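You operate a simulated robot arm through the tools that you are given. There is no shell and no other tool. Be economical: measure what you need, move in short steps, check, and stop when the job is done.

You run a simulated two-armed robot. Do the job below in one go: nothing can be reset, and whatever is moved stays where it is left.

JOB
Fit the cover that matches the wall pipe, shut both clips and open the valve.
Fine: the lock bolt comes down to free the valve.

The check looks at the end state, three seconds after you hand in, the way a careful person would. Anything else that was tipped, shoved, dropped, spilled or broken makes it a failure. Lids that push on must go on centred and level and be pressed home; caps that screw on are set level and turned clockwise until they are tight.

ROBOT AND FRAMES
Two 7-joint arms with fingered hands on one trunk, on a base that drives. Base frame: it is fixed to the floor where the robot stands at the start and does not move with it; the origin is under the middle of the robot, x ahead of it, y to its left, z up; the surface under the hand at the start is at about z = 850. Units: mm, degrees, N and s.
The left shoulder is at the start at [46, 125, 1151], the right one opposite. With the tool pointing down near the work surface each hand reaches from about 440 to 840 mm from the robot's upright axis, wherever it stands, measured 20 degrees to its own side. Places, roughly: left pipe clip [1700, 2400, 1000]; lock bolt [1500, 2300, 900]; right pipe clip [1900, 2400, 1000]; wall pipe tap [2100, 2300, 800]; wall pipe valve [1500, 2300, 1000]. Payload 4 kg a hand.
The TCP of each hand is the grasp point between the finger pads, 29 mm short of the fingertips. In the tool frame z runs along the fingers and y along their closing line. The gripper opens to 100 mm. The gripper's body begins 34 mm behind the TCP. The gripper is a hand of 5 fingers: y runs from the thumb to the fingers, the wrist lies at [-15, -105, -177] in the tool frame, and closing takes about 1.5 s.
Orientation is told as [roll, pitch, yaw] about the base's x, y, z axes, in that order, counted from this pose: with the fingers straight down and the wrist toward the robot, the tool's x, y and z point along [0, 1, 0], [1, 0, 0] and [0, 0, -1] of the base frame.

CONTROLS
- The arms move only by the tool arm_command. It takes "left_commands", "right_commands" or both (then of equal length, played together; a hand with none holds still); each is one flat list of numbers, 6 for each row, row after row: the shift along the tool's x, y, z in mm, then the turn, a rotation vector about the tool's x, y, z in rad. In form: [tx, ty, tz, rx, ry, rz, tx, ty, tz, rx, ry, rz, ...]. A call has 1 to 20 rows; each row shifts and turns the commanded pose from where the row before left it, along the tool's axes as they then stand. "left_grip" and "right_grip" are, for a hand that has rows, the gripper command, from -1 (fully open) to 1 (shut), values between in proportion, set as the call begins (left out, the last holds). Rows are played at 5 a second. More than 50 mm and 8.6 degrees between two rows, or a gripper value outside its range, and nothing of the call is played. Where a pose cannot be reached the arm comes as near as it can. A force on the tool above 40 N (or 10 N above the force at the start of the call, whichever is more), or a blocked arm, ends the call early, and 0.2 s more pass. The fingers move at their own pace (about 45 mm/s each) and stop on an object; they squeeze with about 33 N. The grip force told is the motor's: it shows also when the fingers shut on nothing. Time passes only in rows, and 0.2 s behind the last, so rows that do not move let the fingers close. The reply holds the time, the measured pose of the TCP, the force on the tool along the base axes, the opening and the grip force, in the units named above and with some noise, with the torque about the TCP (base axes, N m) and any sound that the robot's microphone picked up.
- Cameras (640 x 400 px; columns grow to the right, rows downward): "scene" is now at [146.4, -2.4, 1282.2]; the picture's right is [-0.02, -1.00, 0.00], its down [-0.56, 0.01, -0.83] and it looks along [0.83, -0.02, -0.56] (base axes); focal length 265 px, centre (320, 200). "left" rides on the left gripper at [-66, -86, -121] in its tool frame; the picture's right is [-0.76, -0.31, 0.58], its down [0.59, -0.70, 0.40] and it looks along [0.28, 0.64, 0.71] (tool axes); focal length 247 px, centre (320, 200). "right" rides on the right gripper at [66, -86, -121] in its tool frame; the picture's right is [-0.76, 0.31, -0.58], its down [-0.59, -0.70, 0.40] and it looks along [-0.28, 0.64, 0.71] (tool axes); focal length 247 px, centre (320, 200). There is no depth. A picture from a camera that has moved, and an enlarged one, comes with that camera's place and axes in the base frame and with its lens.
- capture(camera): a new picture of that camera. The clock stands still meanwhile.
- lift_body(by): slides the trunk up (or, below 0, down) by that many mm; the arms and the scene camera ride with it, the base frame stays. It gives what a move gives, with no picture.
- drive_base(legs): drives the robot by 1 to 6 legs, each [ahead, turn to the left] in mm and degrees, along the robot's own axes; the way and the turn of a leg run together, so that a leg with both is an arc; at most 1500 mm and 180 degrees a leg. The arms and the cameras ride along, it lands a little off, and it stops where it bumps. It gives what a move gives.
- move_fingers(index, middle, ring, little, thumb_bend, thumb_turn, hand): sets how far each is bent, from 0 (flat) to 1 (curled in); at 0.3 the hand is open as for a grip, at 0.7 the pads meet at the TCP. One left out holds its place. A second passes; each finger stops where it meets its share of the squeeze, and holds until it gets a number again. A gripper value or a shape takes the hand back. It gives what a move gives, with no picture; readings hold the bend of each and the force on index, middle, ring, little, thumb and palm. thumb_turn goes from beside the hand (0) to across from the fingers (1), as for a grip.
- preshape(shape, hand): the hand has 5 fingers and takes this shape, open, in about a second: jaw (thumb against the fingers, like two jaws); tri (thumb and two fingers); tip (a fingertip pinch); poke (one finger out to press); point (the index stretched); flat (the hand flat); cup (the hand cupped); fist (a fist). The gripper value then closes the fingers along that shape, each until it touches; the sizes above hold for jaw. It gives what a move gives, with no picture.
- pan_tilt(pan, tilt): turns the head with the scene camera to pan (to the left, within 80 degrees either way) and tilt (down, from -29 to 69), counted from straight ahead of the robot. It gives what a move gives.
- close_up(camera, box): a new picture of the part [left, top, right, bottom] of that camera's present view, enlarged. The clock stands still meanwhile.
- sign_off(): hands the job in; it is judged then, once.

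Go step by step. Nothing tells you exact positions but the pictures and the camera data: compare them with the known pose of the tool, close in by small moves and look again before you grip or let go. The budget is 120 turns and 92 pictures, counting those below and the enlarged ones. Unless the task says otherwise, let go and move clear before handing in, and close with one line.

The tools are called as a command line: name --argument value ..., lists and objects as JSON in quotes. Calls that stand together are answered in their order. arm_command: Moves the arms, as the interface text tells. Its arguments: {"type":"object","properties":{"left_commands":{"type":"array"},"left_grip":{"type":"number"},"right_commands":{"type":"array"},"right_grip":{"type":"number"}},"required":[]} The other tools are called the same way: lift_body (by) slides the trunk up or down; preshape (shape, hand) gives the hand a shape; move_fingers (index, middle, ring, little, thumb_bend, thumb_turn, hand) moves the fingers one by one; drive_base (legs) drives the base; pan_tilt (pan, tilt) turns the head that bears the scene camera; capture (camera) takes a picture; close_up (camera, box) takes an enlarged picture of a part of a camera's view; sign_off () hands the job in.

At the start:

```text
time: 0.0
left_tool_pos: [549.7, 296.0, 1085.4]
left_ee_rot: [0.1, -0.1, 0.0]
left_contact_force: [0.1, -0.4, -0.3]
left_torque: [-0.02, 0.02, 0.02]
left_grip_width: 99.8
left_grasp_force: 0.0
left_shape: jaw
left_bend: [0.3, 0.3, 0.3, 0.3, 0.3, 0.98]
left_finger forces: [0.0, 0.1, 0.0, 0.0, 0.1, 0.0]
right_tool_pos: [592.7, -198.4, 1136.0]
right_ee_rot: [-0.1, 0.1, 0.0]
right_contact_force: [0.6, -1.1, -0.4]
right_torque: [0.0, -0.04, -0.01]
right_grip_width: 100.1
right_grasp_force: 0.1
right_shape: jaw
right_bend: [0.3, 0.3, 0.3, 0.3, 0.3, 0.98]
right_finger forces: [0.0, 0.0, 0.0, 0.0, 0.0, 0.1]
trunk travel left (down, up): [-350.0, 397.0]
robot x, y, heading: [-0.2, 1.8, -0.2]
head pan, tilt: [-1.2, 33.7]
```

scene: 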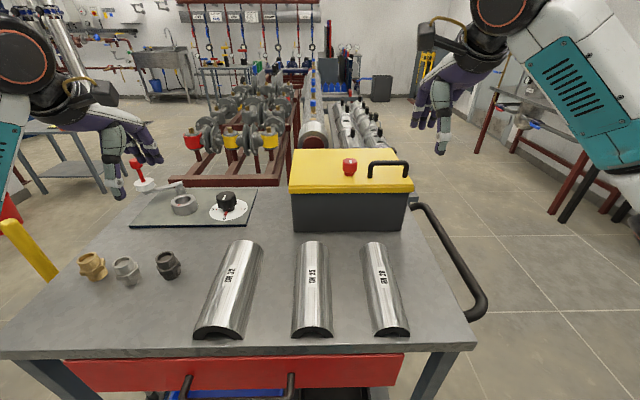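
right: 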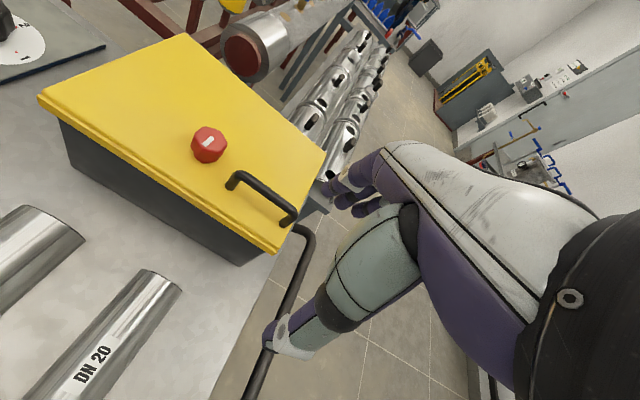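
left: 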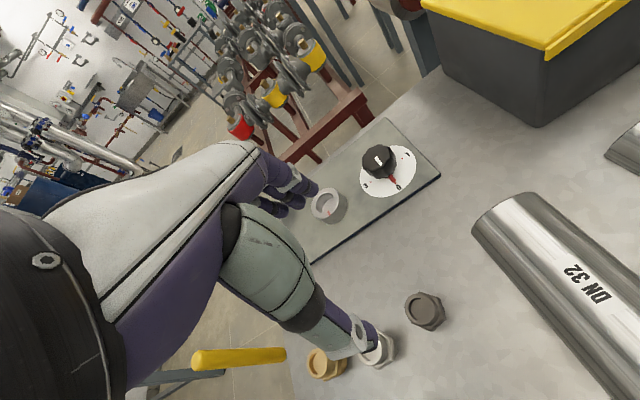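

The bench carries three half-shell covers marked DN 32, DN 25 and DN 20; the wall pipe is off to the front left. I turn the head to look at it first.

pan_tilt --pan 52 --tilt 8

capture --camera "scene"

close_up --camera "scene" --box '[220, 120, 420, 245]'

```text
time: 1.2
left_tool_pos: [549.4, 295.0, 1085.3]
left_ee_rot: [0.1, 0.0, 0.1]
left_contact_force: [1.4, 0.1, -0.3]
left_torque: [0.02, 0.0, 0.02]
left_grip_width: 99.6
left_grasp_force: 0.0
left_shape: jaw
left_bend: [0.3, 0.3, 0.3, 0.3, 0.3, 0.98]
left_finger forces: [0.0, 0.1, 0.1, 0.0, 0.1, 0.1]
right_tool_pos: [591.9, -198.1, 1136.8]
right_ee_rot: [0.0, 0.1, 0.0]
right_contact_force: [0.0, -0.7, -0.7]
right_torque: [0.01, -0.04, 0.01]
right_grip_width: 99.9
right_grasp_force: 0.1
right_shape: jaw
right_bend: [0.3, 0.3, 0.3, 0.3, 0.3, 0.98]
right_finger forces: [0.0, 0.1, 0.0, 0.0, 0.0, 0.1]
trunk travel left (down, up): [-350.0, 397.0]
robot x, y, heading: [1.7, -0.5, 0.1]
head pan, tilt: [52.0, 8.0]
```

```text
88 pictures are left
camera scene: at [114.8, 72.3, 1323.6], right [0.79, -0.62, 0.0], down [-0.09, -0.11, -0.99], along [0.61, 0.78, -0.14], focal length 265 px, centre (320, 200)
```

scene: 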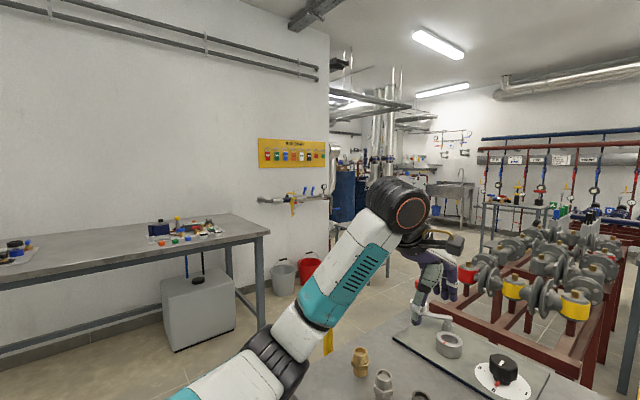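

```text
3.20 times, centred on (320, 182) of scene
camera zoom: at [114.8, 72.3, 1323.6], right [0.79, -0.62, 0.0], down [-0.09, -0.11, -0.99], along [0.61, 0.78, -0.14], focal length 848 px, centre (320, 256)
```

zoom: 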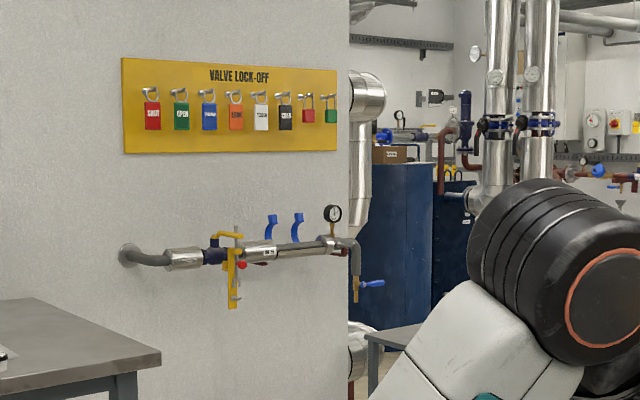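

The wall pipe runs along the left wall, with a bare part, two blue clips, a yellow valve with a lock, and a label on the fixed jacket. I zoom in to read it.

close_up --camera "scene" --box '[275, 180, 345, 224]'

```text
9.09 times, centred on (310, 202) of scene
camera zoom: at [114.8, 72.3, 1323.6], right [0.79, -0.62, 0.0], down [-0.09, -0.11, -0.99], along [0.61, 0.78, -0.14], focal length 2410 px, centre (411, 182)
```

zoom: 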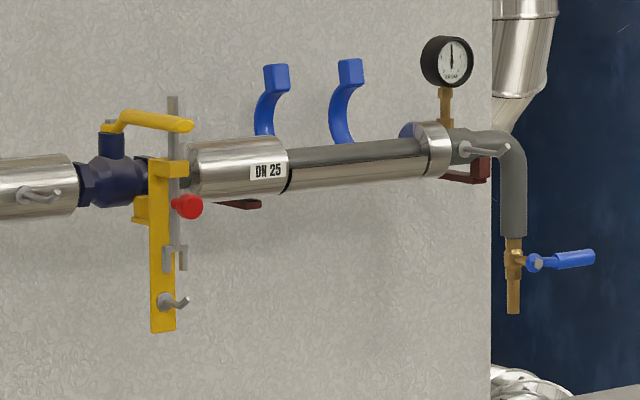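

The bare stretch has a DN 25 jacket beside it, and the gap of about 210 mm matches the 200 mm DN 25 cover at about [484, 3]. I turn the left hand across the cover's axis and bring it over it, high.

arm_command --left_commands '[0, 0, 0, 0, 0, 0.1428, 0, 0, 0, 0, 0, 0.1428, 0, 0, 0, 0, 0, 0.1428, 0, 0, 0, 0, 0, 0.1428, 0, 0, 0, 0, 0, 0.1428, 0, 0, 0, 0, 0, 0.1428, 0, 0, 0, 0, 0, 0.1428, 0, 0, 0, 0, 0, 0.1428, 0, 0, 0, 0, 0, 0.1428, 0, 0, 0, 0, 0, 0.1428, 0, 0, 0, 0, 0, 0.1428, -9.4, 41.8, 0, 0, 0, 0, -9.4, 41.8, 0, 0, 0, 0, -9.4, 41.8, 0, 0, 0, 0, -9.4, 41.8, 0, 0, 0, 0, -9.4, 41.8, 0, 0, 0, 0, -9.4, 41.8, 0, 0, 0, 0, -9.4, 41.8, 0, 0, 0, 0]' --left_grip -1

pan_tilt --pan 0 --tilt 45

capture --camera "scene"

capture --camera "left"

```text
time: 5.0
left_tool_pos: [484.9, 4.2, 1087.8]
left_ee_rot: [0.0, 0.0, -89.9]
left_contact_force: [0.6, 0.3, -0.2]
left_torque: [0.02, 0.02, 0.01]
left_grip_width: 99.6
left_grasp_force: 0.1
left_shape: jaw
left_bend: [0.3, 0.3, 0.3, 0.3, 0.3, 0.98]
left_finger forces: [0.1, 0.0, 0.0, 0.1, 0.1, 0.1]
right_tool_pos: [591.9, -198.7, 1136.2]
right_ee_rot: [0.0, 0.0, 0.0]
right_contact_force: [0.4, -0.4, 0.1]
right_torque: [0.01, 0.02, -0.03]
right_grip_width: 99.6
right_grasp_force: 0.1
right_shape: jaw
right_bend: [0.3, 0.3, 0.3, 0.3, 0.3, 0.98]
right_finger forces: [0.0, 0.1, 0.1, 0.1, 0.0, 0.0]
trunk travel left (down, up): [-350.0, 397.0]
robot x, y, heading: [-1.3, -0.0, -0.1]
head pan, tilt: [52.0, 8.0]
```

```text
time: 6.2
left_tool_pos: [485.8, 5.2, 1086.7]
left_ee_rot: [0.0, 0.0, -89.9]
left_contact_force: [-0.8, -0.7, 0.4]
left_torque: [-0.03, -0.04, 0.01]
left_grip_width: 99.9
left_grasp_force: 0.0
left_shape: jaw
left_bend: [0.3, 0.3, 0.3, 0.3, 0.3, 0.98]
left_finger forces: [0.0, 0.0, 0.1, 0.0, 0.0, 0.0]
right_tool_pos: [591.7, -198.6, 1136.6]
right_ee_rot: [0.1, 0.0, 0.0]
right_contact_force: [0.2, -0.9, -0.5]
right_torque: [-0.01, 0.0, 0.01]
right_grip_width: 99.7
right_grasp_force: 0.1
right_shape: jaw
right_bend: [0.3, 0.3, 0.3, 0.3, 0.3, 0.98]
right_finger forces: [0.1, 0.0, 0.1, 0.1, 0.0, 0.0]
trunk travel left (down, up): [-350.0, 397.0]
robot x, y, heading: [0.6, -0.0, -0.0]
head pan, tilt: [0.0, 45.0]
```

```text
85 pictures are left
camera scene: at [139.1, -0.6, 1265.5], right [0.0, -1.0, 0.0], down [-0.71, 0.0, -0.71], along [0.71, 0.0, -0.71], focal length 265 px, centre (320, 200)
```

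scene: 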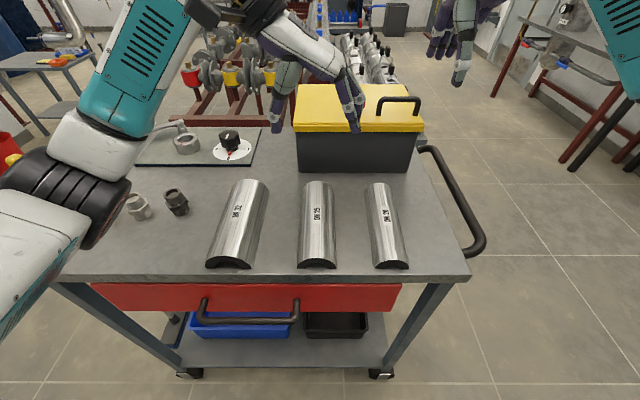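

```text
84 pictures are left
camera left: at [420.3, 90.7, 1207.2], right [-0.76, 0.31, -0.58], down [0.59, 0.7, -0.4], along [0.28, -0.64, -0.71], focal length 247 px, centre (320, 200)
```

left: 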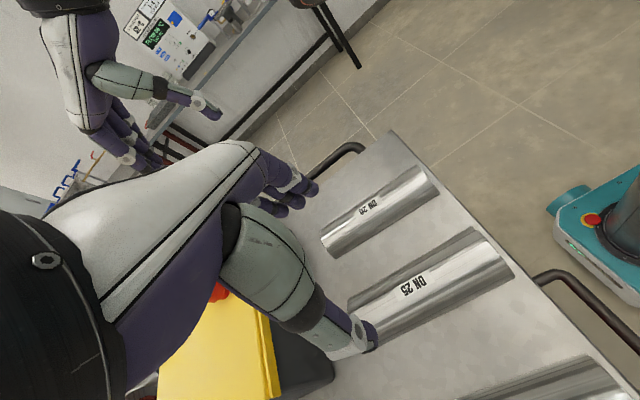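

The DN 25 cover lies at about x 387–580, y 4, and the hand is above its middle. The wall clips look close together, so I try the narrower three-finger shape and look.

preshape --hand "left" --shape "tri"

capture --camera "left"

```text
time: 7.1
left_tool_pos: [484.6, 5.3, 1087.9]
left_ee_rot: [-0.1, 0.0, -89.9]
left_contact_force: [-0.5, -0.5, 0.0]
left_torque: [0.02, -0.03, 0.03]
left_grip_width: 99.7
left_grasp_force: 0.1
left_shape: tri
left_bend: [0.3, 0.3, 0.99, 0.99, 0.3, 0.98]
left_finger forces: [0.0, 0.0, 0.0, 0.0, 0.0, 0.0]
right_tool_pos: [592.0, -198.4, 1136.9]
right_ee_rot: [0.0, 0.2, 0.0]
right_contact_force: [0.4, -0.5, -0.1]
right_torque: [0.03, 0.01, 0.05]
right_grip_width: 99.8
right_grasp_force: 0.1
right_shape: jaw
right_bend: [0.3, 0.3, 0.3, 0.3, 0.3, 0.98]
right_finger forces: [0.0, 0.0, 0.1, 0.0, 0.1, 0.1]
trunk travel left (down, up): [-350.0, 397.0]
robot x, y, heading: [2.8, -0.8, 0.0]
head pan, tilt: [0.0, 45.0]
```

```text
83 pictures are left
camera left: at [420.3, 90.7, 1207.2], right [-0.76, 0.31, -0.58], down [0.59, 0.7, -0.4], along [0.28, -0.64, -0.71], focal length 247 px, centre (320, 200)
```

left: 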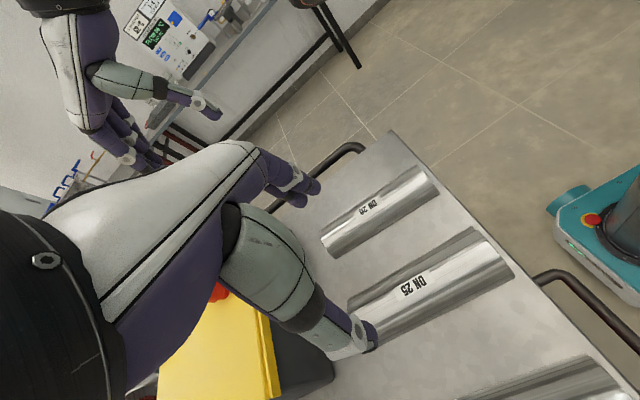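

The shape is fine and the ring and little fingers are folded away. I lower the hand to just above the cover and check.

arm_command --left_commands '[0, 0, 38, 0, 0, 0, 0, 0, 38, 0, 0, 0, 0, 0, 38, 0, 0, 0, 0, 0, 36, 0, 0, 0]' --left_grip -1

capture --camera "left"

close_up --camera "scene" --box '[180, 120, 440, 282]'

```text
time: 8.1
left_tool_pos: [486.8, 2.7, 935.9]
left_ee_rot: [0.0, -0.1, -90.0]
left_contact_force: [-0.1, -0.5, 0.2]
left_torque: [-0.01, -0.01, 0.04]
left_grip_width: 99.9
left_grasp_force: 0.1
left_shape: tri
left_bend: [0.3, 0.3, 0.99, 0.99, 0.3, 0.98]
left_finger forces: [0.1, 0.1, 0.0, 0.1, 0.1, 0.0]
right_tool_pos: [591.7, -199.2, 1135.1]
right_ee_rot: [-0.1, 0.1, 0.0]
right_contact_force: [0.0, 0.1, 0.3]
right_torque: [0.02, 0.03, 0.02]
right_grip_width: 99.8
right_grasp_force: 0.0
right_shape: jaw
right_bend: [0.3, 0.3, 0.3, 0.3, 0.3, 0.98]
right_finger forces: [0.0, 0.0, 0.1, 0.0, 0.1, 0.0]
trunk travel left (down, up): [-350.0, 397.0]
robot x, y, heading: [1.3, -1.4, 0.1]
head pan, tilt: [0.0, 45.0]
```

```text
82 pictures are left
camera left: at [422.2, 88.6, 1056.5], right [-0.76, 0.31, -0.58], down [0.59, 0.7, -0.4], along [0.28, -0.64, -0.71], focal length 247 px, centre (320, 200)
```

left: 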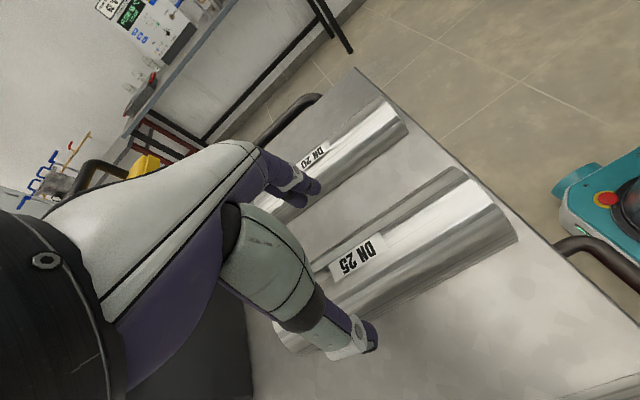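

```text
2.46 times, centred on (310, 201) of scene
camera zoom: at [139.2, -0.6, 1265.5], right [0.0, -1.0, 0.0], down [-0.71, 0.0, -0.71], along [0.71, 0.0, -0.71], focal length 653 px, centre (345, 198)
```

zoom: 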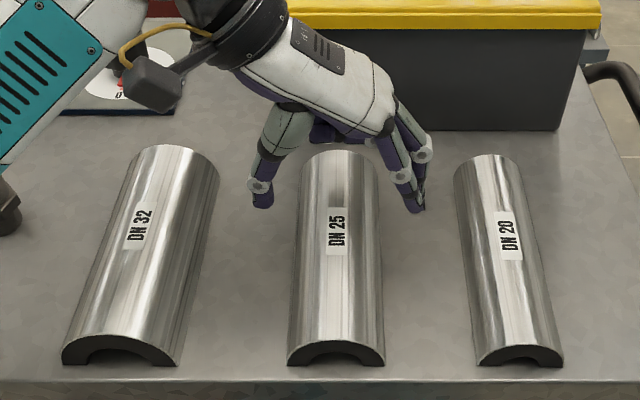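

The hand straddles the cover well, centred within a few mm. I go down to about z 884, watching the force, and then close.

arm_command --left_commands '[-3, -2, 20, 0, 0, 0, 0, 0, 16, 0, 0, 0, 0, 0, 9, 0, 0, 0, 0, 0, 5, 0, 0, 0]' --left_grip -1

close_up --camera "scene" --box '[180, 120, 440, 282]'

```text
time: 9.1
left_tool_pos: [482.7, 5.7, 884.5]
left_ee_rot: [0.0, 0.1, -89.9]
left_contact_force: [-0.6, 1.0, -0.3]
left_torque: [-0.01, -0.02, -0.01]
left_grip_width: 100.0
left_grasp_force: 0.1
left_shape: tri
left_bend: [0.3, 0.3, 0.99, 0.99, 0.3, 0.98]
left_finger forces: [0.1, 0.0, 0.0, 0.0, 0.1, 0.0]
right_tool_pos: [592.4, -199.3, 1136.8]
right_ee_rot: [0.0, 0.2, 0.0]
right_contact_force: [0.2, -0.8, 0.3]
right_torque: [0.01, -0.03, 0.0]
right_grip_width: 99.9
right_grasp_force: 0.0
right_shape: jaw
right_bend: [0.3, 0.3, 0.3, 0.3, 0.3, 0.98]
right_finger forces: [0.0, 0.1, 0.1, 0.0, 0.1, 0.1]
trunk travel left (down, up): [-350.0, 397.0]
robot x, y, heading: [-3.6, 0.9, 0.1]
head pan, tilt: [0.0, 45.0]
```

```text
2.46 times, centred on (310, 201) of scene
camera zoom: at [139.1, -0.6, 1265.5], right [0.0, -1.0, 0.0], down [-0.71, 0.0, -0.71], along [0.71, 0.0, -0.71], focal length 653 px, centre (345, 198)
```

zoom: 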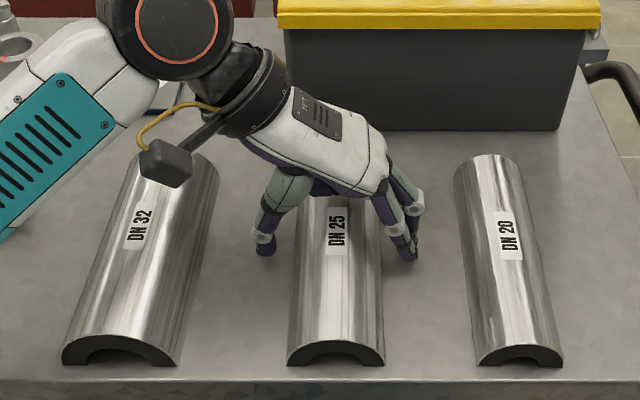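

Clear of everything; I close the fingers on the cover.

arm_command --left_commands '[0, 0, 0, 0, 0, 0, 0, 0, 0, 0, 0, 0, 0, 0, 0, 0, 0, 0, 0, 0, 0, 0, 0, 0, 0, 0, 0, 0, 0, 0, 0, 0, 0, 0, 0, 0, 0, 0, 0, 0, 0, 0, 0, 0, 0, 0, 0, 0, 0, 0, 0, 0, 0, 0]' --left_grip 1

close_up --camera "scene" --box '[180, 120, 440, 282]'

```text
time: 11.1
left_tool_pos: [482.3, 4.5, 885.7]
left_ee_rot: [0.0, 0.0, -89.9]
left_contact_force: [-0.3, 1.0, 3.1]
left_torque: [-0.01, 0.02, -0.02]
left_grip_width: 59.1
left_grasp_force: 33.1
left_shape: tri
left_bend: [0.39, 0.4, 1.0, 1.0, 0.31, 1.0]
left_finger forces: [14.3, 14.0, 0.0, 0.0, 29.4, 0.1]
right_tool_pos: [592.3, -198.0, 1136.9]
right_ee_rot: [0.0, 0.0, 0.0]
right_contact_force: [0.6, 0.5, 0.4]
right_torque: [0.01, 0.01, -0.01]
right_grip_width: 99.7
right_grasp_force: 0.0
right_shape: jaw
right_bend: [0.3, 0.3, 0.3, 0.3, 0.3, 0.98]
right_finger forces: [0.1, 0.0, 0.1, 0.0, 0.1, 0.0]
trunk travel left (down, up): [-350.0, 397.0]
robot x, y, heading: [-2.6, 1.4, 0.1]
head pan, tilt: [0.0, 45.0]
```

```text
2.46 times, centred on (310, 201) of scene
camera zoom: at [138.9, -0.6, 1265.5], right [0.0, -1.0, 0.0], down [-0.71, 0.0, -0.71], along [0.71, 0.0, -0.71], focal length 653 px, centre (345, 198)
```

zoom: 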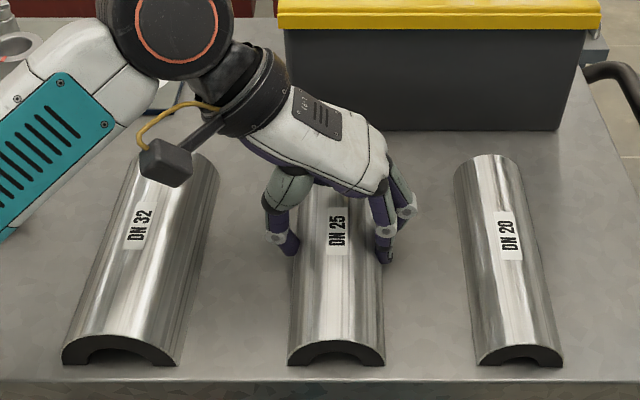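

Gripped on both sides with about 30 N. I lift it and check that it hangs level.

arm_command --left_commands '[0, 0, -10, 0, 0, 0, 0, 0, -20, 0, 0, 0, 0, 0, -35, 0, 0, 0, 0, 0, -40, 0, 0, 0, 0, 0, -40, 0, 0, 0, 0, 0, -40, 0, 0, 0]'

capture --camera "scene"

```text
time: 12.5
left_tool_pos: [480.0, 3.4, 1072.7]
left_ee_rot: [0.0, 0.0, -89.9]
left_contact_force: [-0.3, 0.3, -1.3]
left_torque: [-0.01, -0.01, -0.02]
left_grip_width: 59.2
left_grasp_force: 33.4
left_shape: tri
left_bend: [0.39, 0.4, 1.0, 1.0, 0.31, 1.0]
left_finger forces: [14.1, 14.0, 0.1, 0.1, 28.4, 0.0]
right_tool_pos: [591.7, -199.4, 1136.3]
right_ee_rot: [-0.1, 0.0, 0.0]
right_contact_force: [0.0, -0.4, 0.0]
right_torque: [-0.01, -0.01, -0.02]
right_grip_width: 99.9
right_grasp_force: 0.0
right_shape: jaw
right_bend: [0.3, 0.3, 0.3, 0.3, 0.3, 0.98]
right_finger forces: [0.0, 0.1, 0.0, 0.1, 0.0, 0.1]
trunk travel left (down, up): [-350.0, 397.0]
robot x, y, heading: [1.2, -3.7, -0.0]
head pan, tilt: [0.0, 45.0]
```

```text
78 pictures are left
camera scene: at [138.9, -0.8, 1265.5], right [0.0, -1.0, 0.0], down [-0.71, 0.0, -0.71], along [0.71, 0.0, -0.71], focal length 265 px, centre (320, 200)
```

scene: 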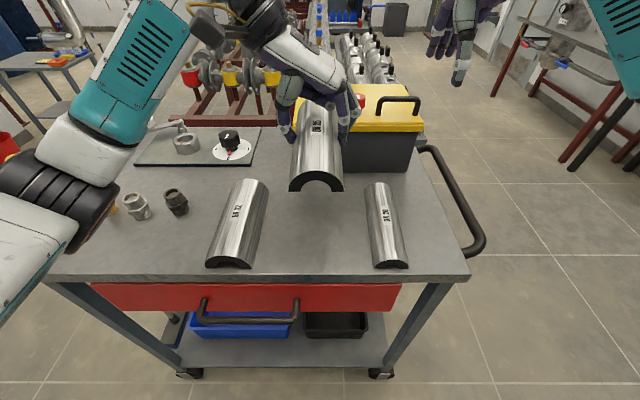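

The cover is held level. I raise it and turn the hand back to its plain pose, then look for a free path to the wall.

arm_command --left_commands '[0, -10, -40, 0, 0, 0, 0, -20, -40, 0, 0, 0, 0, -30, 0, 0, 0, -0.1428, 0, -30, 0, 0, 0, -0.1428, 0, -30, 0, 0, 0, -0.1428, 0, -30, 0, 0, 0, -0.1428, 0, -30, 0, 0, 0, -0.1428, 0, -30, 0, 0, 0, -0.1428, 10, -30, 0, 0, 0, -0.1428, 20, 0, 0, 0, 0, -0.1428, 20, 0, 0, 0, 0, -0.1428, 20, 0, 0, 0, 0, -0.1428, 20, 0, 0, 0, 0, -0.1428]'

pan_tilt --pan 65 --tilt 40

capture --camera "scene"

pan_tilt --pan 25 --tilt 18

capture --camera "scene"

```text
time: 15.3
left_tool_pos: [432.5, 300.7, 1151.1]
left_ee_rot: [0.0, -0.1, 0.3]
left_contact_force: [0.2, -0.7, -0.8]
left_torque: [0.03, 0.0, 0.03]
left_grip_width: 59.2
left_grasp_force: 32.9
left_shape: tri
left_bend: [0.39, 0.4, 1.0, 1.0, 0.31, 1.0]
left_finger forces: [14.3, 13.9, 0.0, 0.0, 28.1, 0.1]
right_tool_pos: [592.1, -198.6, 1136.3]
right_ee_rot: [-0.1, 0.1, 0.0]
right_contact_force: [-0.1, 0.7, 0.1]
right_torque: [-0.01, -0.03, 0.03]
right_grip_width: 99.8
right_grasp_force: 0.0
right_shape: jaw
right_bend: [0.3, 0.3, 0.3, 0.3, 0.3, 0.98]
right_finger forces: [0.0, 0.0, 0.0, 0.0, 0.0, 0.0]
trunk travel left (down, up): [-350.0, 397.0]
robot x, y, heading: [-0.9, 0.9, -0.0]
head pan, tilt: [0.0, 45.0]
```

```text
time: 16.7
left_tool_pos: [431.6, 300.0, 1150.4]
left_ee_rot: [0.0, 0.0, -0.1]
left_contact_force: [-0.5, 0.1, -1.9]
left_torque: [0.0, -0.01, 0.01]
left_grip_width: 59.3
left_grasp_force: 32.5
left_shape: tri
left_bend: [0.39, 0.4, 1.0, 1.0, 0.31, 1.0]
left_finger forces: [14.3, 13.9, 0.1, 0.0, 28.2, 0.1]
right_tool_pos: [591.7, -198.3, 1137.0]
right_ee_rot: [-0.1, 0.1, 0.0]
right_contact_force: [-0.9, 0.6, -0.6]
right_torque: [-0.03, -0.02, -0.03]
right_grip_width: 99.8
right_grasp_force: 0.0
right_shape: jaw
right_bend: [0.3, 0.3, 0.3, 0.3, 0.3, 0.98]
right_finger forces: [0.0, 0.0, 0.0, 0.1, 0.1, 0.1]
trunk travel left (down, up): [-350.0, 397.0]
robot x, y, heading: [0.7, -0.9, -0.1]
head pan, tilt: [65.0, 40.0]
```

```text
77 pictures are left
camera scene: at [93.8, 76.5, 1272.7], right [0.91, -0.42, 0.0], down [-0.27, -0.58, -0.77], along [0.32, 0.69, -0.64], focal length 265 px, centre (320, 200)
```

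scene: 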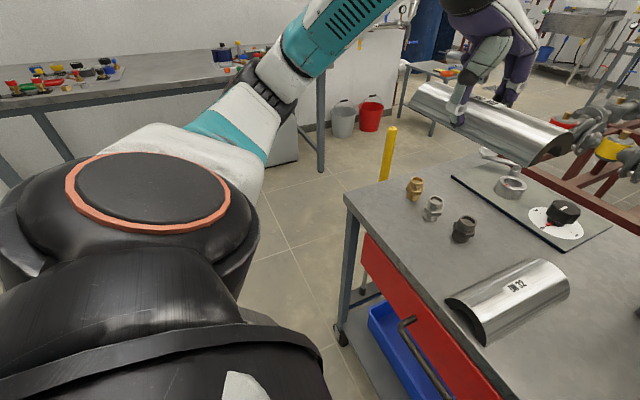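

```text
time: 17.8
left_tool_pos: [430.9, 301.3, 1151.3]
left_ee_rot: [0.0, 0.0, 0.0]
left_contact_force: [-0.3, -0.8, -1.3]
left_torque: [0.02, -0.03, -0.03]
left_grip_width: 59.3
left_grasp_force: 32.4
left_shape: tri
left_bend: [0.39, 0.4, 1.0, 1.0, 0.31, 1.0]
left_finger forces: [14.2, 13.9, 0.0, 0.1, 28.1, 0.0]
right_tool_pos: [592.1, -198.3, 1136.0]
right_ee_rot: [0.1, 0.0, 0.1]
right_contact_force: [0.2, 0.0, 0.1]
right_torque: [-0.02, 0.04, 0.01]
right_grip_width: 99.6
right_grasp_force: 0.0
right_shape: jaw
right_bend: [0.3, 0.3, 0.3, 0.3, 0.3, 0.98]
right_finger forces: [0.0, 0.1, 0.0, 0.0, 0.1, 0.0]
trunk travel left (down, up): [-350.0, 397.0]
robot x, y, heading: [-4.8, -0.8, -0.1]
head pan, tilt: [25.0, 18.0]
```

```text
76 pictures are left
camera scene: at [142.3, 39.0, 1307.3], right [0.42, -0.91, 0.0], down [-0.28, -0.13, -0.95], along [0.86, 0.4, -0.31], focal length 265 px, centre (320, 200)
```

scene: 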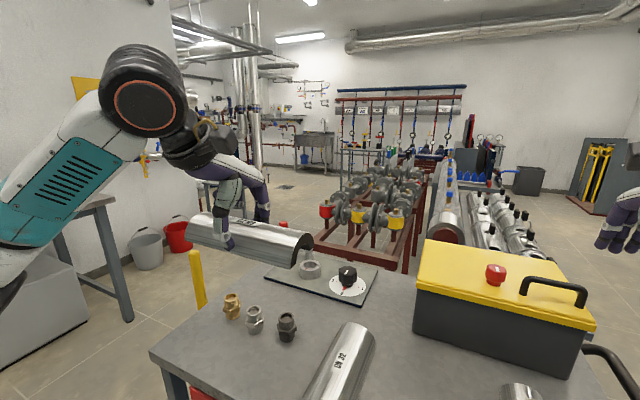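

The bollard stands at about [665, 735] and the bench front is at y ≈ 1780, so I drive a corridor at y ≈ 1200 and raise the trunk a little for clearance.

lift_body --by 80

drive_base --legs '[[0, 90], [1200, 0], [0, -90]]'

pan_tilt --pan 10 --tilt 25

capture --camera "scene"

```text
time: 18.9
left_tool_pos: [432.7, 300.1, 1230.2]
left_ee_rot: [0.0, 0.0, 0.0]
left_contact_force: [0.5, -0.2, -2.7]
left_torque: [-0.03, 0.02, -0.03]
left_grip_width: 59.3
left_grasp_force: 32.8
left_shape: tri
left_bend: [0.39, 0.4, 1.0, 1.0, 0.31, 1.0]
left_finger forces: [14.1, 13.9, 0.1, 0.1, 28.2, 0.1]
right_tool_pos: [591.6, -198.3, 1215.7]
right_ee_rot: [0.0, 0.1, 0.0]
right_contact_force: [0.5, -0.5, -0.3]
right_torque: [-0.01, 0.0, -0.02]
right_grip_width: 99.7
right_grasp_force: 0.0
right_shape: jaw
right_bend: [0.3, 0.3, 0.3, 0.3, 0.3, 0.98]
right_finger forces: [0.1, 0.0, 0.0, 0.0, 0.1, 0.0]
trunk travel left (down, up): [-430.0, 317.0]
robot x, y, heading: [-2.3, 1.1, 0.1]
head pan, tilt: [25.0, 18.0]
```

```text
time: 32.9
left_tool_pos: [433.9, 1498.9, 1230.3]
left_ee_rot: [0.1, 0.0, -0.7]
left_contact_force: [-0.1, -0.6, -1.5]
left_torque: [0.01, 0.0, 0.0]
left_grip_width: 59.1
left_grasp_force: 32.8
left_shape: tri
left_bend: [0.39, 0.4, 1.0, 1.0, 0.32, 1.0]
left_finger forces: [14.1, 13.8, 0.0, 0.0, 27.8, 0.0]
right_tool_pos: [586.9, 998.4, 1216.2]
right_ee_rot: [0.0, 0.0, -0.7]
right_contact_force: [0.1, 0.3, -0.1]
right_torque: [0.01, -0.01, 0.01]
right_grip_width: 99.8
right_grasp_force: 0.0
right_shape: jaw
right_bend: [0.3, 0.3, 0.3, 0.3, 0.3, 0.98]
right_finger forces: [0.1, 0.1, 0.1, 0.1, 0.0, 0.0]
trunk travel left (down, up): [-430.0, 317.0]
robot x, y, heading: [0.9, 1204.4, -0.7]
head pan, tilt: [25.0, 18.0]
```

```text
time: 33.7
left_tool_pos: [433.2, 1497.6, 1229.4]
left_ee_rot: [0.0, 0.0, -0.8]
left_contact_force: [0.9, 0.3, -1.5]
left_torque: [0.01, 0.0, -0.02]
left_grip_width: 59.1
left_grasp_force: 32.5
left_shape: tri
left_bend: [0.39, 0.4, 1.0, 1.0, 0.32, 1.0]
left_finger forces: [14.1, 13.8, 0.0, 0.1, 27.8, 0.0]
right_tool_pos: [586.7, 997.8, 1215.7]
right_ee_rot: [0.0, 0.0, -0.7]
right_contact_force: [0.3, -0.2, -0.6]
right_torque: [-0.01, 0.03, -0.01]
right_grip_width: 100.0
right_grasp_force: 0.0
right_shape: jaw
right_bend: [0.3, 0.3, 0.3, 0.3, 0.3, 0.98]
right_finger forces: [0.0, 0.0, 0.1, 0.0, 0.1, 0.1]
trunk travel left (down, up): [-430.0, 317.0]
robot x, y, heading: [-1.2, 1201.7, -0.7]
head pan, tilt: [10.0, 25.0]
```

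```text
75 pictures are left
camera scene: at [130.9, 1218.1, 1377.3], right [0.16, -0.99, 0.0], down [-0.42, -0.07, -0.91], along [0.89, 0.15, -0.42], focal length 265 px, centre (320, 200)
```

scene: 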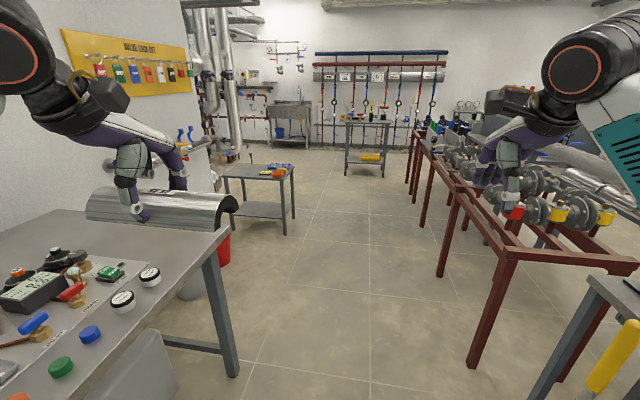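

The corridor is clear. I drive to about [1880, 1500], facing the wall.

drive_base --legs '[[0, 0.7], [1250, 0], [0, 25], [700, 0], [0, 65]]'

pan_tilt --pan 0 --tilt 25

capture --camera "scene"

```text
time: 48.1
left_tool_pos: [1582.8, 1928.8, 1230.9]
left_ee_rot: [-0.1, -0.1, 92.3]
left_contact_force: [0.5, 0.4, -2.1]
left_torque: [0.0, 0.01, 0.02]
left_grip_width: 58.9
left_grasp_force: 33.0
left_shape: tri
left_bend: [0.39, 0.4, 1.0, 1.0, 0.32, 1.0]
left_finger forces: [14.1, 13.6, 0.0, 0.0, 27.7, 0.0]
right_tool_pos: [2072.8, 2106.9, 1215.2]
right_ee_rot: [0.0, 0.0, 92.2]
right_contact_force: [0.3, 0.2, 0.0]
right_torque: [0.01, 0.01, -0.01]
right_grip_width: 99.7
right_grasp_force: 0.0
right_shape: jaw
right_bend: [0.3, 0.3, 0.3, 0.3, 0.3, 0.98]
right_finger forces: [0.0, 0.1, 0.0, 0.0, 0.0, 0.0]
trunk travel left (down, up): [-430.0, 317.0]
robot x, y, heading: [1901.7, 1507.4, 92.4]
head pan, tilt: [10.0, 25.0]
```

```text
time: 48.9
left_tool_pos: [1581.6, 1927.7, 1229.7]
left_ee_rot: [0.0, 0.0, 92.3]
left_contact_force: [0.0, 0.3, -2.0]
left_torque: [-0.04, -0.01, 0.01]
left_grip_width: 59.0
left_grasp_force: 33.6
left_shape: tri
left_bend: [0.39, 0.4, 1.0, 1.0, 0.32, 1.0]
left_finger forces: [14.0, 13.7, 0.1, 0.0, 27.7, 0.0]
right_tool_pos: [2073.4, 2106.7, 1216.3]
right_ee_rot: [0.0, 0.0, 92.2]
right_contact_force: [0.3, 0.8, 0.8]
right_torque: [-0.01, -0.02, -0.01]
right_grip_width: 99.9
right_grasp_force: 0.0
right_shape: jaw
right_bend: [0.3, 0.3, 0.3, 0.3, 0.3, 0.98]
right_finger forces: [0.0, 0.0, 0.0, 0.0, 0.0, 0.0]
trunk travel left (down, up): [-430.0, 317.0]
robot x, y, heading: [1895.4, 1504.5, 92.3]
head pan, tilt: [0.0, 25.0]
```

```text
74 pictures are left
camera scene: at [1892.6, 1641.2, 1377.3], right [1.0, 0.04, 0.0], down [0.02, -0.42, -0.91], along [-0.04, 0.91, -0.42], focal length 265 px, centre (320, 200)
```

scene: 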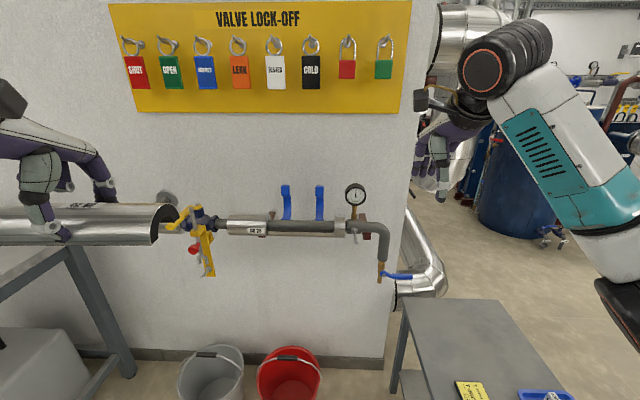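

close_up --camera "scene" --box '[150, 170, 420, 300]'

close_up --camera "scene" --box '[240, 170, 370, 251]'

close_up --camera "scene" --box '[150, 180, 270, 290]'

```text
2.37 times, centred on (285, 235) of scene
camera zoom: at [1892.6, 1641.2, 1377.3], right [1.0, 0.04, 0.0], down [0.02, -0.42, -0.91], along [-0.04, 0.91, -0.42], focal length 628 px, centre (403, 117)
```

zoom: 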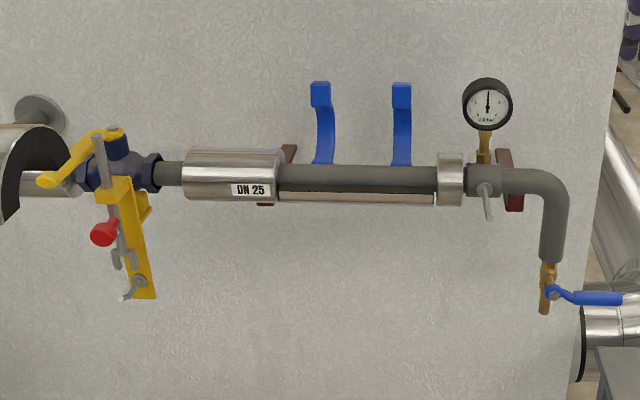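

```text
4.92 times, centred on (305, 210) of scene
camera zoom: at [1892.6, 1641.2, 1377.3], right [1.0, 0.04, 0.0], down [0.02, -0.42, -0.91], along [-0.04, 0.91, -0.42], focal length 1305 px, centre (394, 148)
```

zoom: 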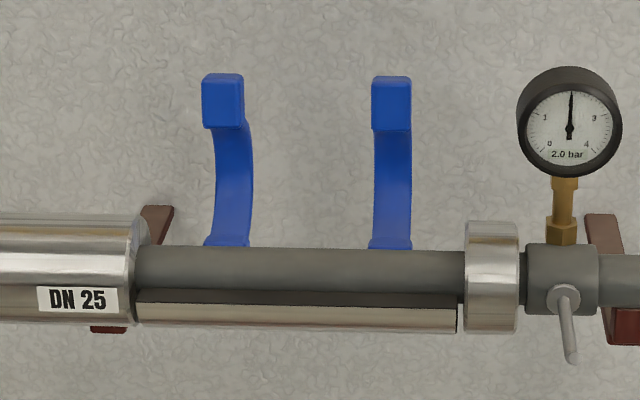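

```text
3.64 times, centred on (210, 235) of scene
camera zoom: at [1892.6, 1641.2, 1377.3], right [1.0, 0.04, 0.0], down [0.02, -0.42, -0.91], along [-0.04, 0.91, -0.42], focal length 964 px, centre (720, 73)
```

zoom: 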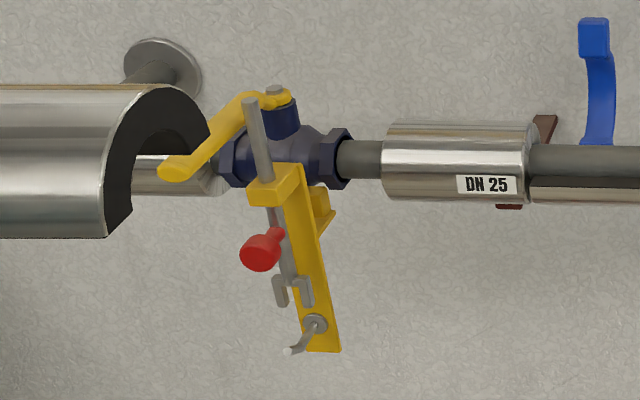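

From two views: the bare gap runs x ≈ 1702–1906, with the pipe axis near y ≈ 2333, z ≈ 955 and the clips at x ≈ 1754 and 1859. I pull the right hand back, square up and drive closer.

arm_command --right_commands '[0, -40, 0, 0, 0, 0, 0, -40, 0, 0, 0, 0, 0, -40, 0, 0, 0, 0]'

drive_base --legs '[[0, -2.3], [165, 0]]'

capture --camera "scene"

capture --camera "right"

```text
time: 49.6
left_tool_pos: [1582.4, 1927.1, 1231.4]
left_ee_rot: [0.0, 0.0, 92.1]
left_contact_force: [0.1, -0.6, -1.3]
left_torque: [-0.02, 0.0, -0.01]
left_grip_width: 59.3
left_grasp_force: 32.9
left_shape: tri
left_bend: [0.39, 0.4, 1.0, 1.0, 0.32, 1.0]
left_finger forces: [14.1, 13.7, 0.1, 0.0, 27.8, 0.1]
right_tool_pos: [2076.8, 1983.3, 1217.1]
right_ee_rot: [0.1, -0.1, 92.1]
right_contact_force: [-0.2, -0.4, -0.1]
right_torque: [0.0, 0.01, -0.02]
right_grip_width: 99.6
right_grasp_force: 0.1
right_shape: jaw
right_bend: [0.3, 0.3, 0.3, 0.3, 0.3, 0.98]
right_finger forces: [0.0, 0.0, 0.1, 0.1, 0.1, 0.1]
trunk travel left (down, up): [-430.0, 317.0]
robot x, y, heading: [1897.6, 1509.0, 92.4]
head pan, tilt: [0.0, 25.0]
```

```text
time: 51.5
left_tool_pos: [1598.7, 2106.9, 1228.7]
left_ee_rot: [0.1, 0.1, 90.0]
left_contact_force: [-0.3, 0.6, -2.0]
left_torque: [-0.06, -0.03, 0.01]
left_grip_width: 58.8
left_grasp_force: 33.3
left_shape: tri
left_bend: [0.39, 0.4, 1.0, 1.0, 0.32, 1.0]
left_finger forces: [14.1, 13.9, 0.0, 0.1, 27.8, 0.0]
right_tool_pos: [2094.7, 2144.6, 1216.1]
right_ee_rot: [0.0, 0.1, 89.9]
right_contact_force: [0.6, 0.6, -0.8]
right_torque: [-0.02, 0.02, -0.04]
right_grip_width: 99.7
right_grasp_force: 0.1
right_shape: jaw
right_bend: [0.3, 0.3, 0.3, 0.3, 0.3, 0.98]
right_finger forces: [0.0, 0.0, 0.1, 0.0, 0.1, 0.1]
trunk travel left (down, up): [-430.0, 317.0]
robot x, y, heading: [1896.0, 1672.3, 89.9]
head pan, tilt: [0.0, 25.0]
```

```text
70 pictures are left
camera scene: at [1898.1, 1808.0, 1377.1], right [1.0, 0.0, 0.0], down [0.0, -0.42, -0.91], along [0.0, 0.91, -0.42], focal length 265 px, centre (320, 200)
```

scene: 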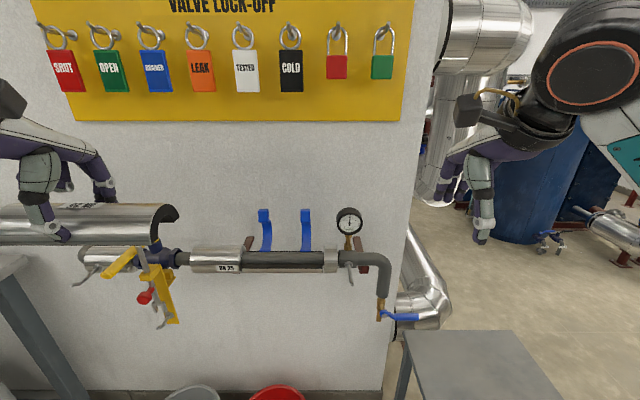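

```text
69 pictures are left
camera right: at [2028.5, 2059.6, 1338.1], right [0.76, 0.31, 0.58], down [0.59, -0.7, -0.4], along [0.28, 0.64, -0.71], focal length 247 px, centre (320, 200)
```

right: 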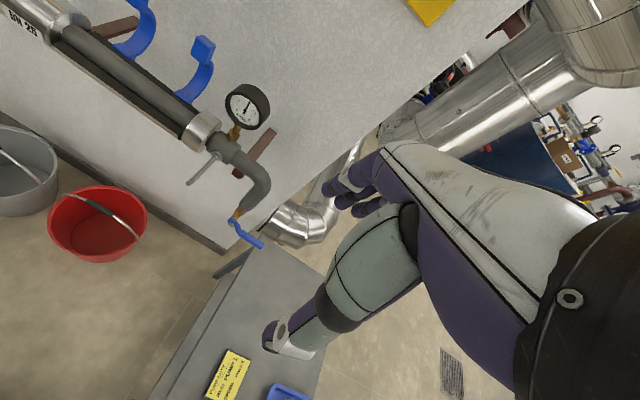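

I zoom for accurate edges of the gap, clips and ring.

close_up --camera "scene" --box '[180, 200, 380, 325]'

close_up --camera "right" --box '[0, 0, 280, 175]'

```text
3.20 times, centred on (280, 262) of scene
camera zoom: at [1898.1, 1808.0, 1377.1], right [1.0, 0.0, 0.0], down [0.0, -0.42, -0.91], along [0.0, 0.91, -0.42], focal length 848 px, centre (448, 0)
```

zoom: 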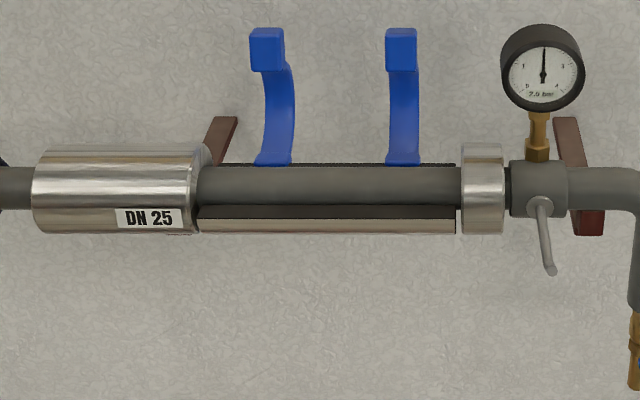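

```text
2.29 times, centred on (140, 88) of right
camera zoom: at [2028.5, 2059.6, 1338.1], right [0.76, 0.31, 0.58], down [0.59, -0.7, -0.4], along [0.28, 0.64, -0.71], focal length 564 px, centre (731, 457)
```

zoom: 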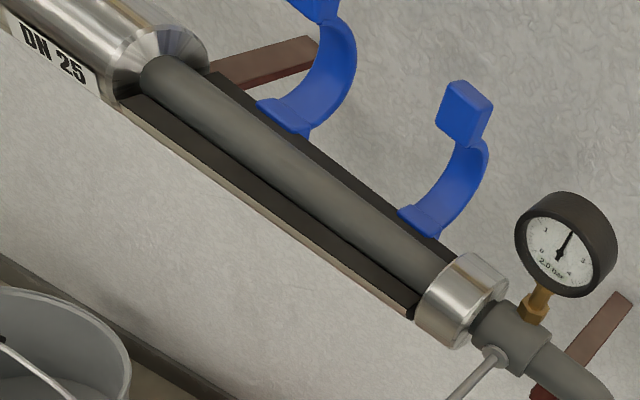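

The lower shell's flat faces lie at about z 958 with the axis near y 2355; the clips leave about 75 mm between them. I check how wide the fingers of the left hand are.

close_up --camera "scene" --box '[0, 100, 190, 260]'

capture --camera "left"

```text
2.50 times, centred on (95, 180) of scene
camera zoom: at [1898.1, 1808.0, 1377.1], right [1.0, 0.0, 0.0], down [0.0, -0.42, -0.91], along [0.0, 0.91, -0.42], focal length 663 px, centre (882, 250)
```

zoom: 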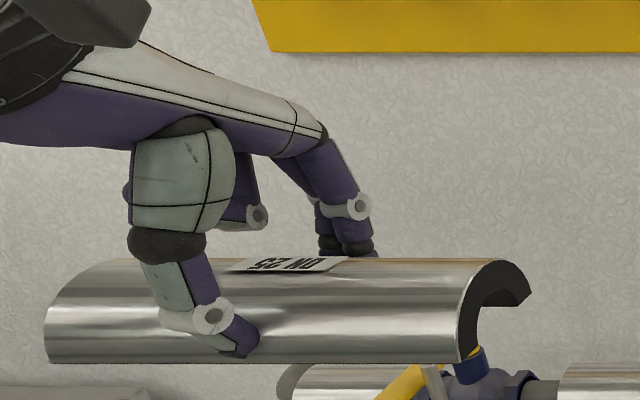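

```text
65 pictures are left
camera left: at [1665.2, 2020.5, 1350.1], right [0.76, -0.31, -0.58], down [-0.59, -0.7, -0.4], along [-0.28, 0.64, -0.71], focal length 247 px, centre (320, 200)
```

left: 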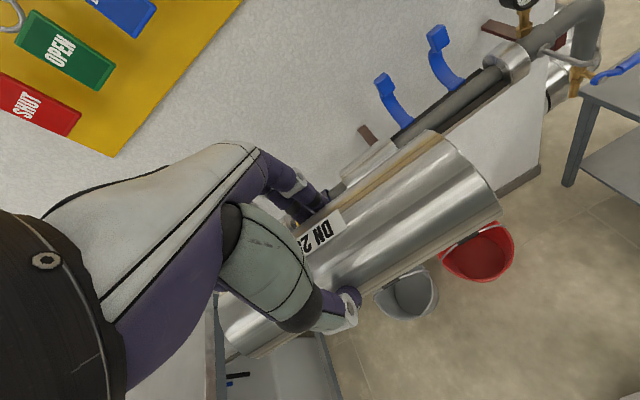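

The folded fingers stay above the cover and forward of the clip pads, so it should fit. I bring the cover over the gap, still well above the clips.

arm_command --left_commands '[-29.3, 31.9, 12.6, 0, 0, 0, -29.3, 31.9, 12.6, 0, 0, 0, -29.3, 31.9, 12.6, 0, 0, 0, -29.3, 31.9, 12.6, 0, 0, 0, -29.3, 31.9, 12.6, 0, 0, 0, -29.3, 31.9, 12.6, 0, 0, 0, -29.3, 31.9, 12.6, 0, 0, 0]'

close_up --camera "scene" --box '[180, 150, 420, 300]'

close_up --camera "right" --box '[0, 0, 280, 175]'

capture --camera "left"

```text
time: 53.1
left_tool_pos: [1807.9, 2332.1, 1142.0]
left_ee_rot: [0.1, 0.0, 89.9]
left_contact_force: [0.3, -0.1, -1.3]
left_torque: [0.0, -0.03, -0.01]
left_grip_width: 58.7
left_grasp_force: 32.8
left_shape: tri
left_bend: [0.39, 0.4, 1.0, 1.0, 0.32, 1.0]
left_finger forces: [14.1, 13.8, 0.0, 0.0, 27.8, 0.1]
right_tool_pos: [2097.1, 2142.8, 1216.0]
right_ee_rot: [0.0, 0.1, 89.9]
right_contact_force: [-0.4, 0.2, 0.0]
right_torque: [-0.02, 0.02, 0.03]
right_grip_width: 99.9
right_grasp_force: 0.1
right_shape: jaw
right_bend: [0.3, 0.3, 0.3, 0.3, 0.3, 0.98]
right_finger forces: [0.0, 0.0, 0.0, 0.0, 0.1, 0.0]
trunk travel left (down, up): [-430.0, 317.0]
robot x, y, heading: [1896.9, 1671.1, 89.9]
head pan, tilt: [0.0, 25.0]
```

```text
2.67 times, centred on (300, 225) of scene
camera zoom: at [1899.4, 1807.5, 1377.2], right [1.0, 0.0, 0.0], down [0.0, -0.42, -0.91], along [0.0, 0.91, -0.42], focal length 707 px, centre (373, 133)
```

zoom: 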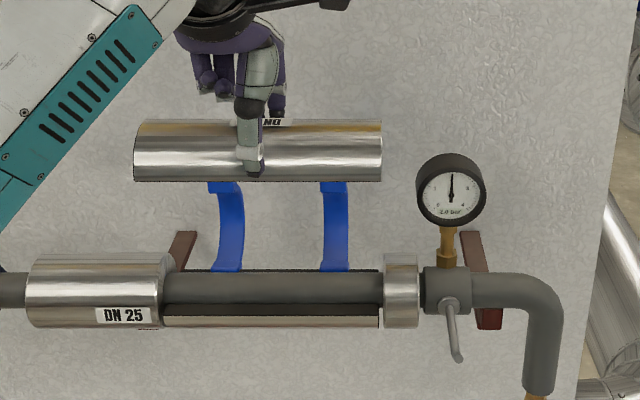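

```text
2.29 times, centred on (140, 88) of right
camera zoom: at [2029.9, 2059.1, 1338.1], right [0.76, 0.31, 0.58], down [0.59, -0.7, -0.4], along [0.28, 0.64, -0.71], focal length 564 px, centre (731, 457)
```

zoom: 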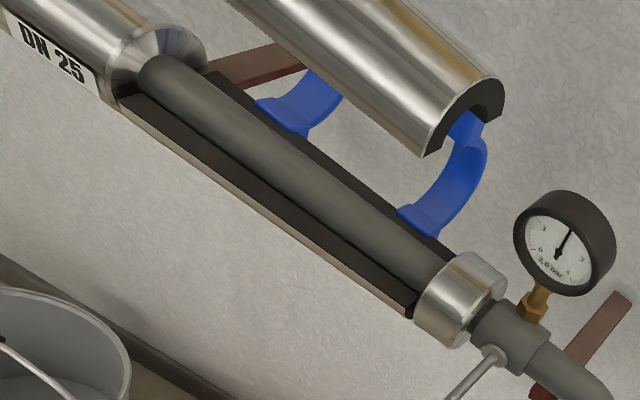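

```text
62 pictures are left
camera left: at [1873.7, 2246.1, 1262.1], right [0.76, -0.31, -0.58], down [-0.59, -0.7, -0.4], along [-0.28, 0.64, -0.71], focal length 247 px, centre (320, 200)
```

left: 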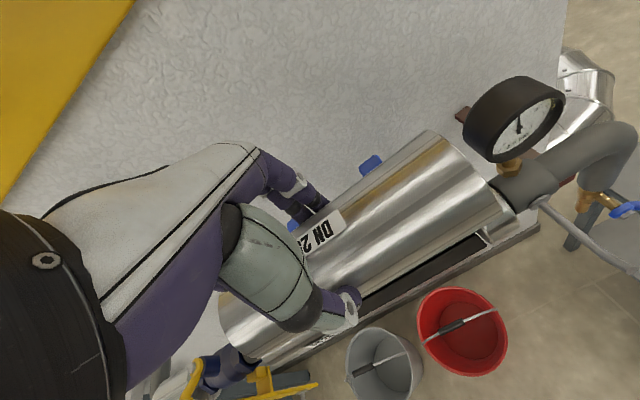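

The left and right ends line up (cover centre 1808, gap centre 1807). I lower to about 25 mm above the seat and compare again.

arm_command --left_commands '[0.2, 2.6, 25, 0, 0, 0, 0.2, 2.6, 25, 0, 0, 0, 0.2, 2.6, 25, 0, 0, 0, 0.2, 2.6, 20, 0, 0, 0, 0.2, 2.6, 17, 0, 0, 0]'

close_up --camera "scene" --box '[230, 190, 360, 271]'

close_up --camera "right" --box '[40, 10, 260, 148]'

```text
time: 54.3
left_tool_pos: [1802.7, 2342.3, 1029.0]
left_ee_rot: [0.0, 0.0, 90.0]
left_contact_force: [-0.5, 0.7, -2.0]
left_torque: [-0.01, 0.01, 0.01]
left_grip_width: 58.9
left_grasp_force: 33.4
left_shape: tri
left_bend: [0.39, 0.4, 1.0, 1.0, 0.32, 1.0]
left_finger forces: [14.2, 13.7, 0.0, 0.0, 27.6, 0.1]
right_tool_pos: [2095.2, 2143.1, 1216.2]
right_ee_rot: [0.0, 0.1, 89.9]
right_contact_force: [0.7, -0.1, -0.2]
right_torque: [-0.01, 0.0, 0.0]
right_grip_width: 99.8
right_grasp_force: 0.1
right_shape: jaw
right_bend: [0.3, 0.3, 0.3, 0.3, 0.3, 0.98]
right_finger forces: [0.0, 0.0, 0.0, 0.0, 0.1, 0.0]
trunk travel left (down, up): [-430.0, 317.0]
robot x, y, heading: [1894.9, 1675.4, 90.1]
head pan, tilt: [0.0, 25.0]
```

```text
4.92 times, centred on (295, 230) of scene
camera zoom: at [1898.4, 1807.0, 1377.3], right [1.0, 0.0, 0.0], down [0.0, -0.42, -0.91], along [0.0, 0.91, -0.42], focal length 1305 px, centre (443, 50)
```

zoom: 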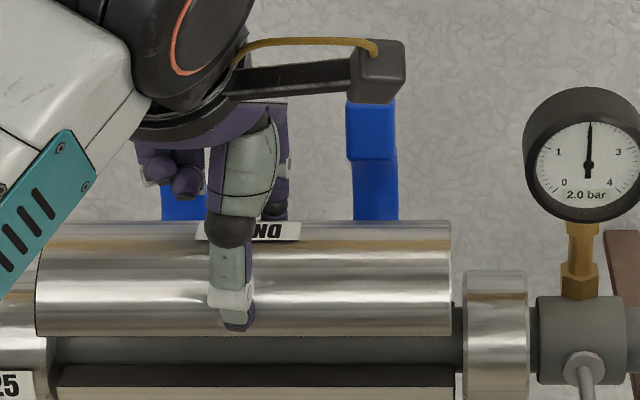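

```text
2.90 times, centred on (150, 79) of right
camera zoom: at [2028.8, 2058.6, 1338.4], right [0.76, 0.31, 0.58], down [0.59, -0.7, -0.4], along [0.28, 0.64, -0.71], focal length 716 px, centre (813, 551)
```

zoom: 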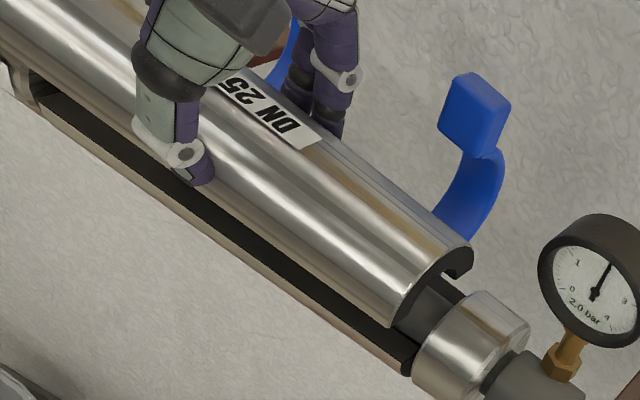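

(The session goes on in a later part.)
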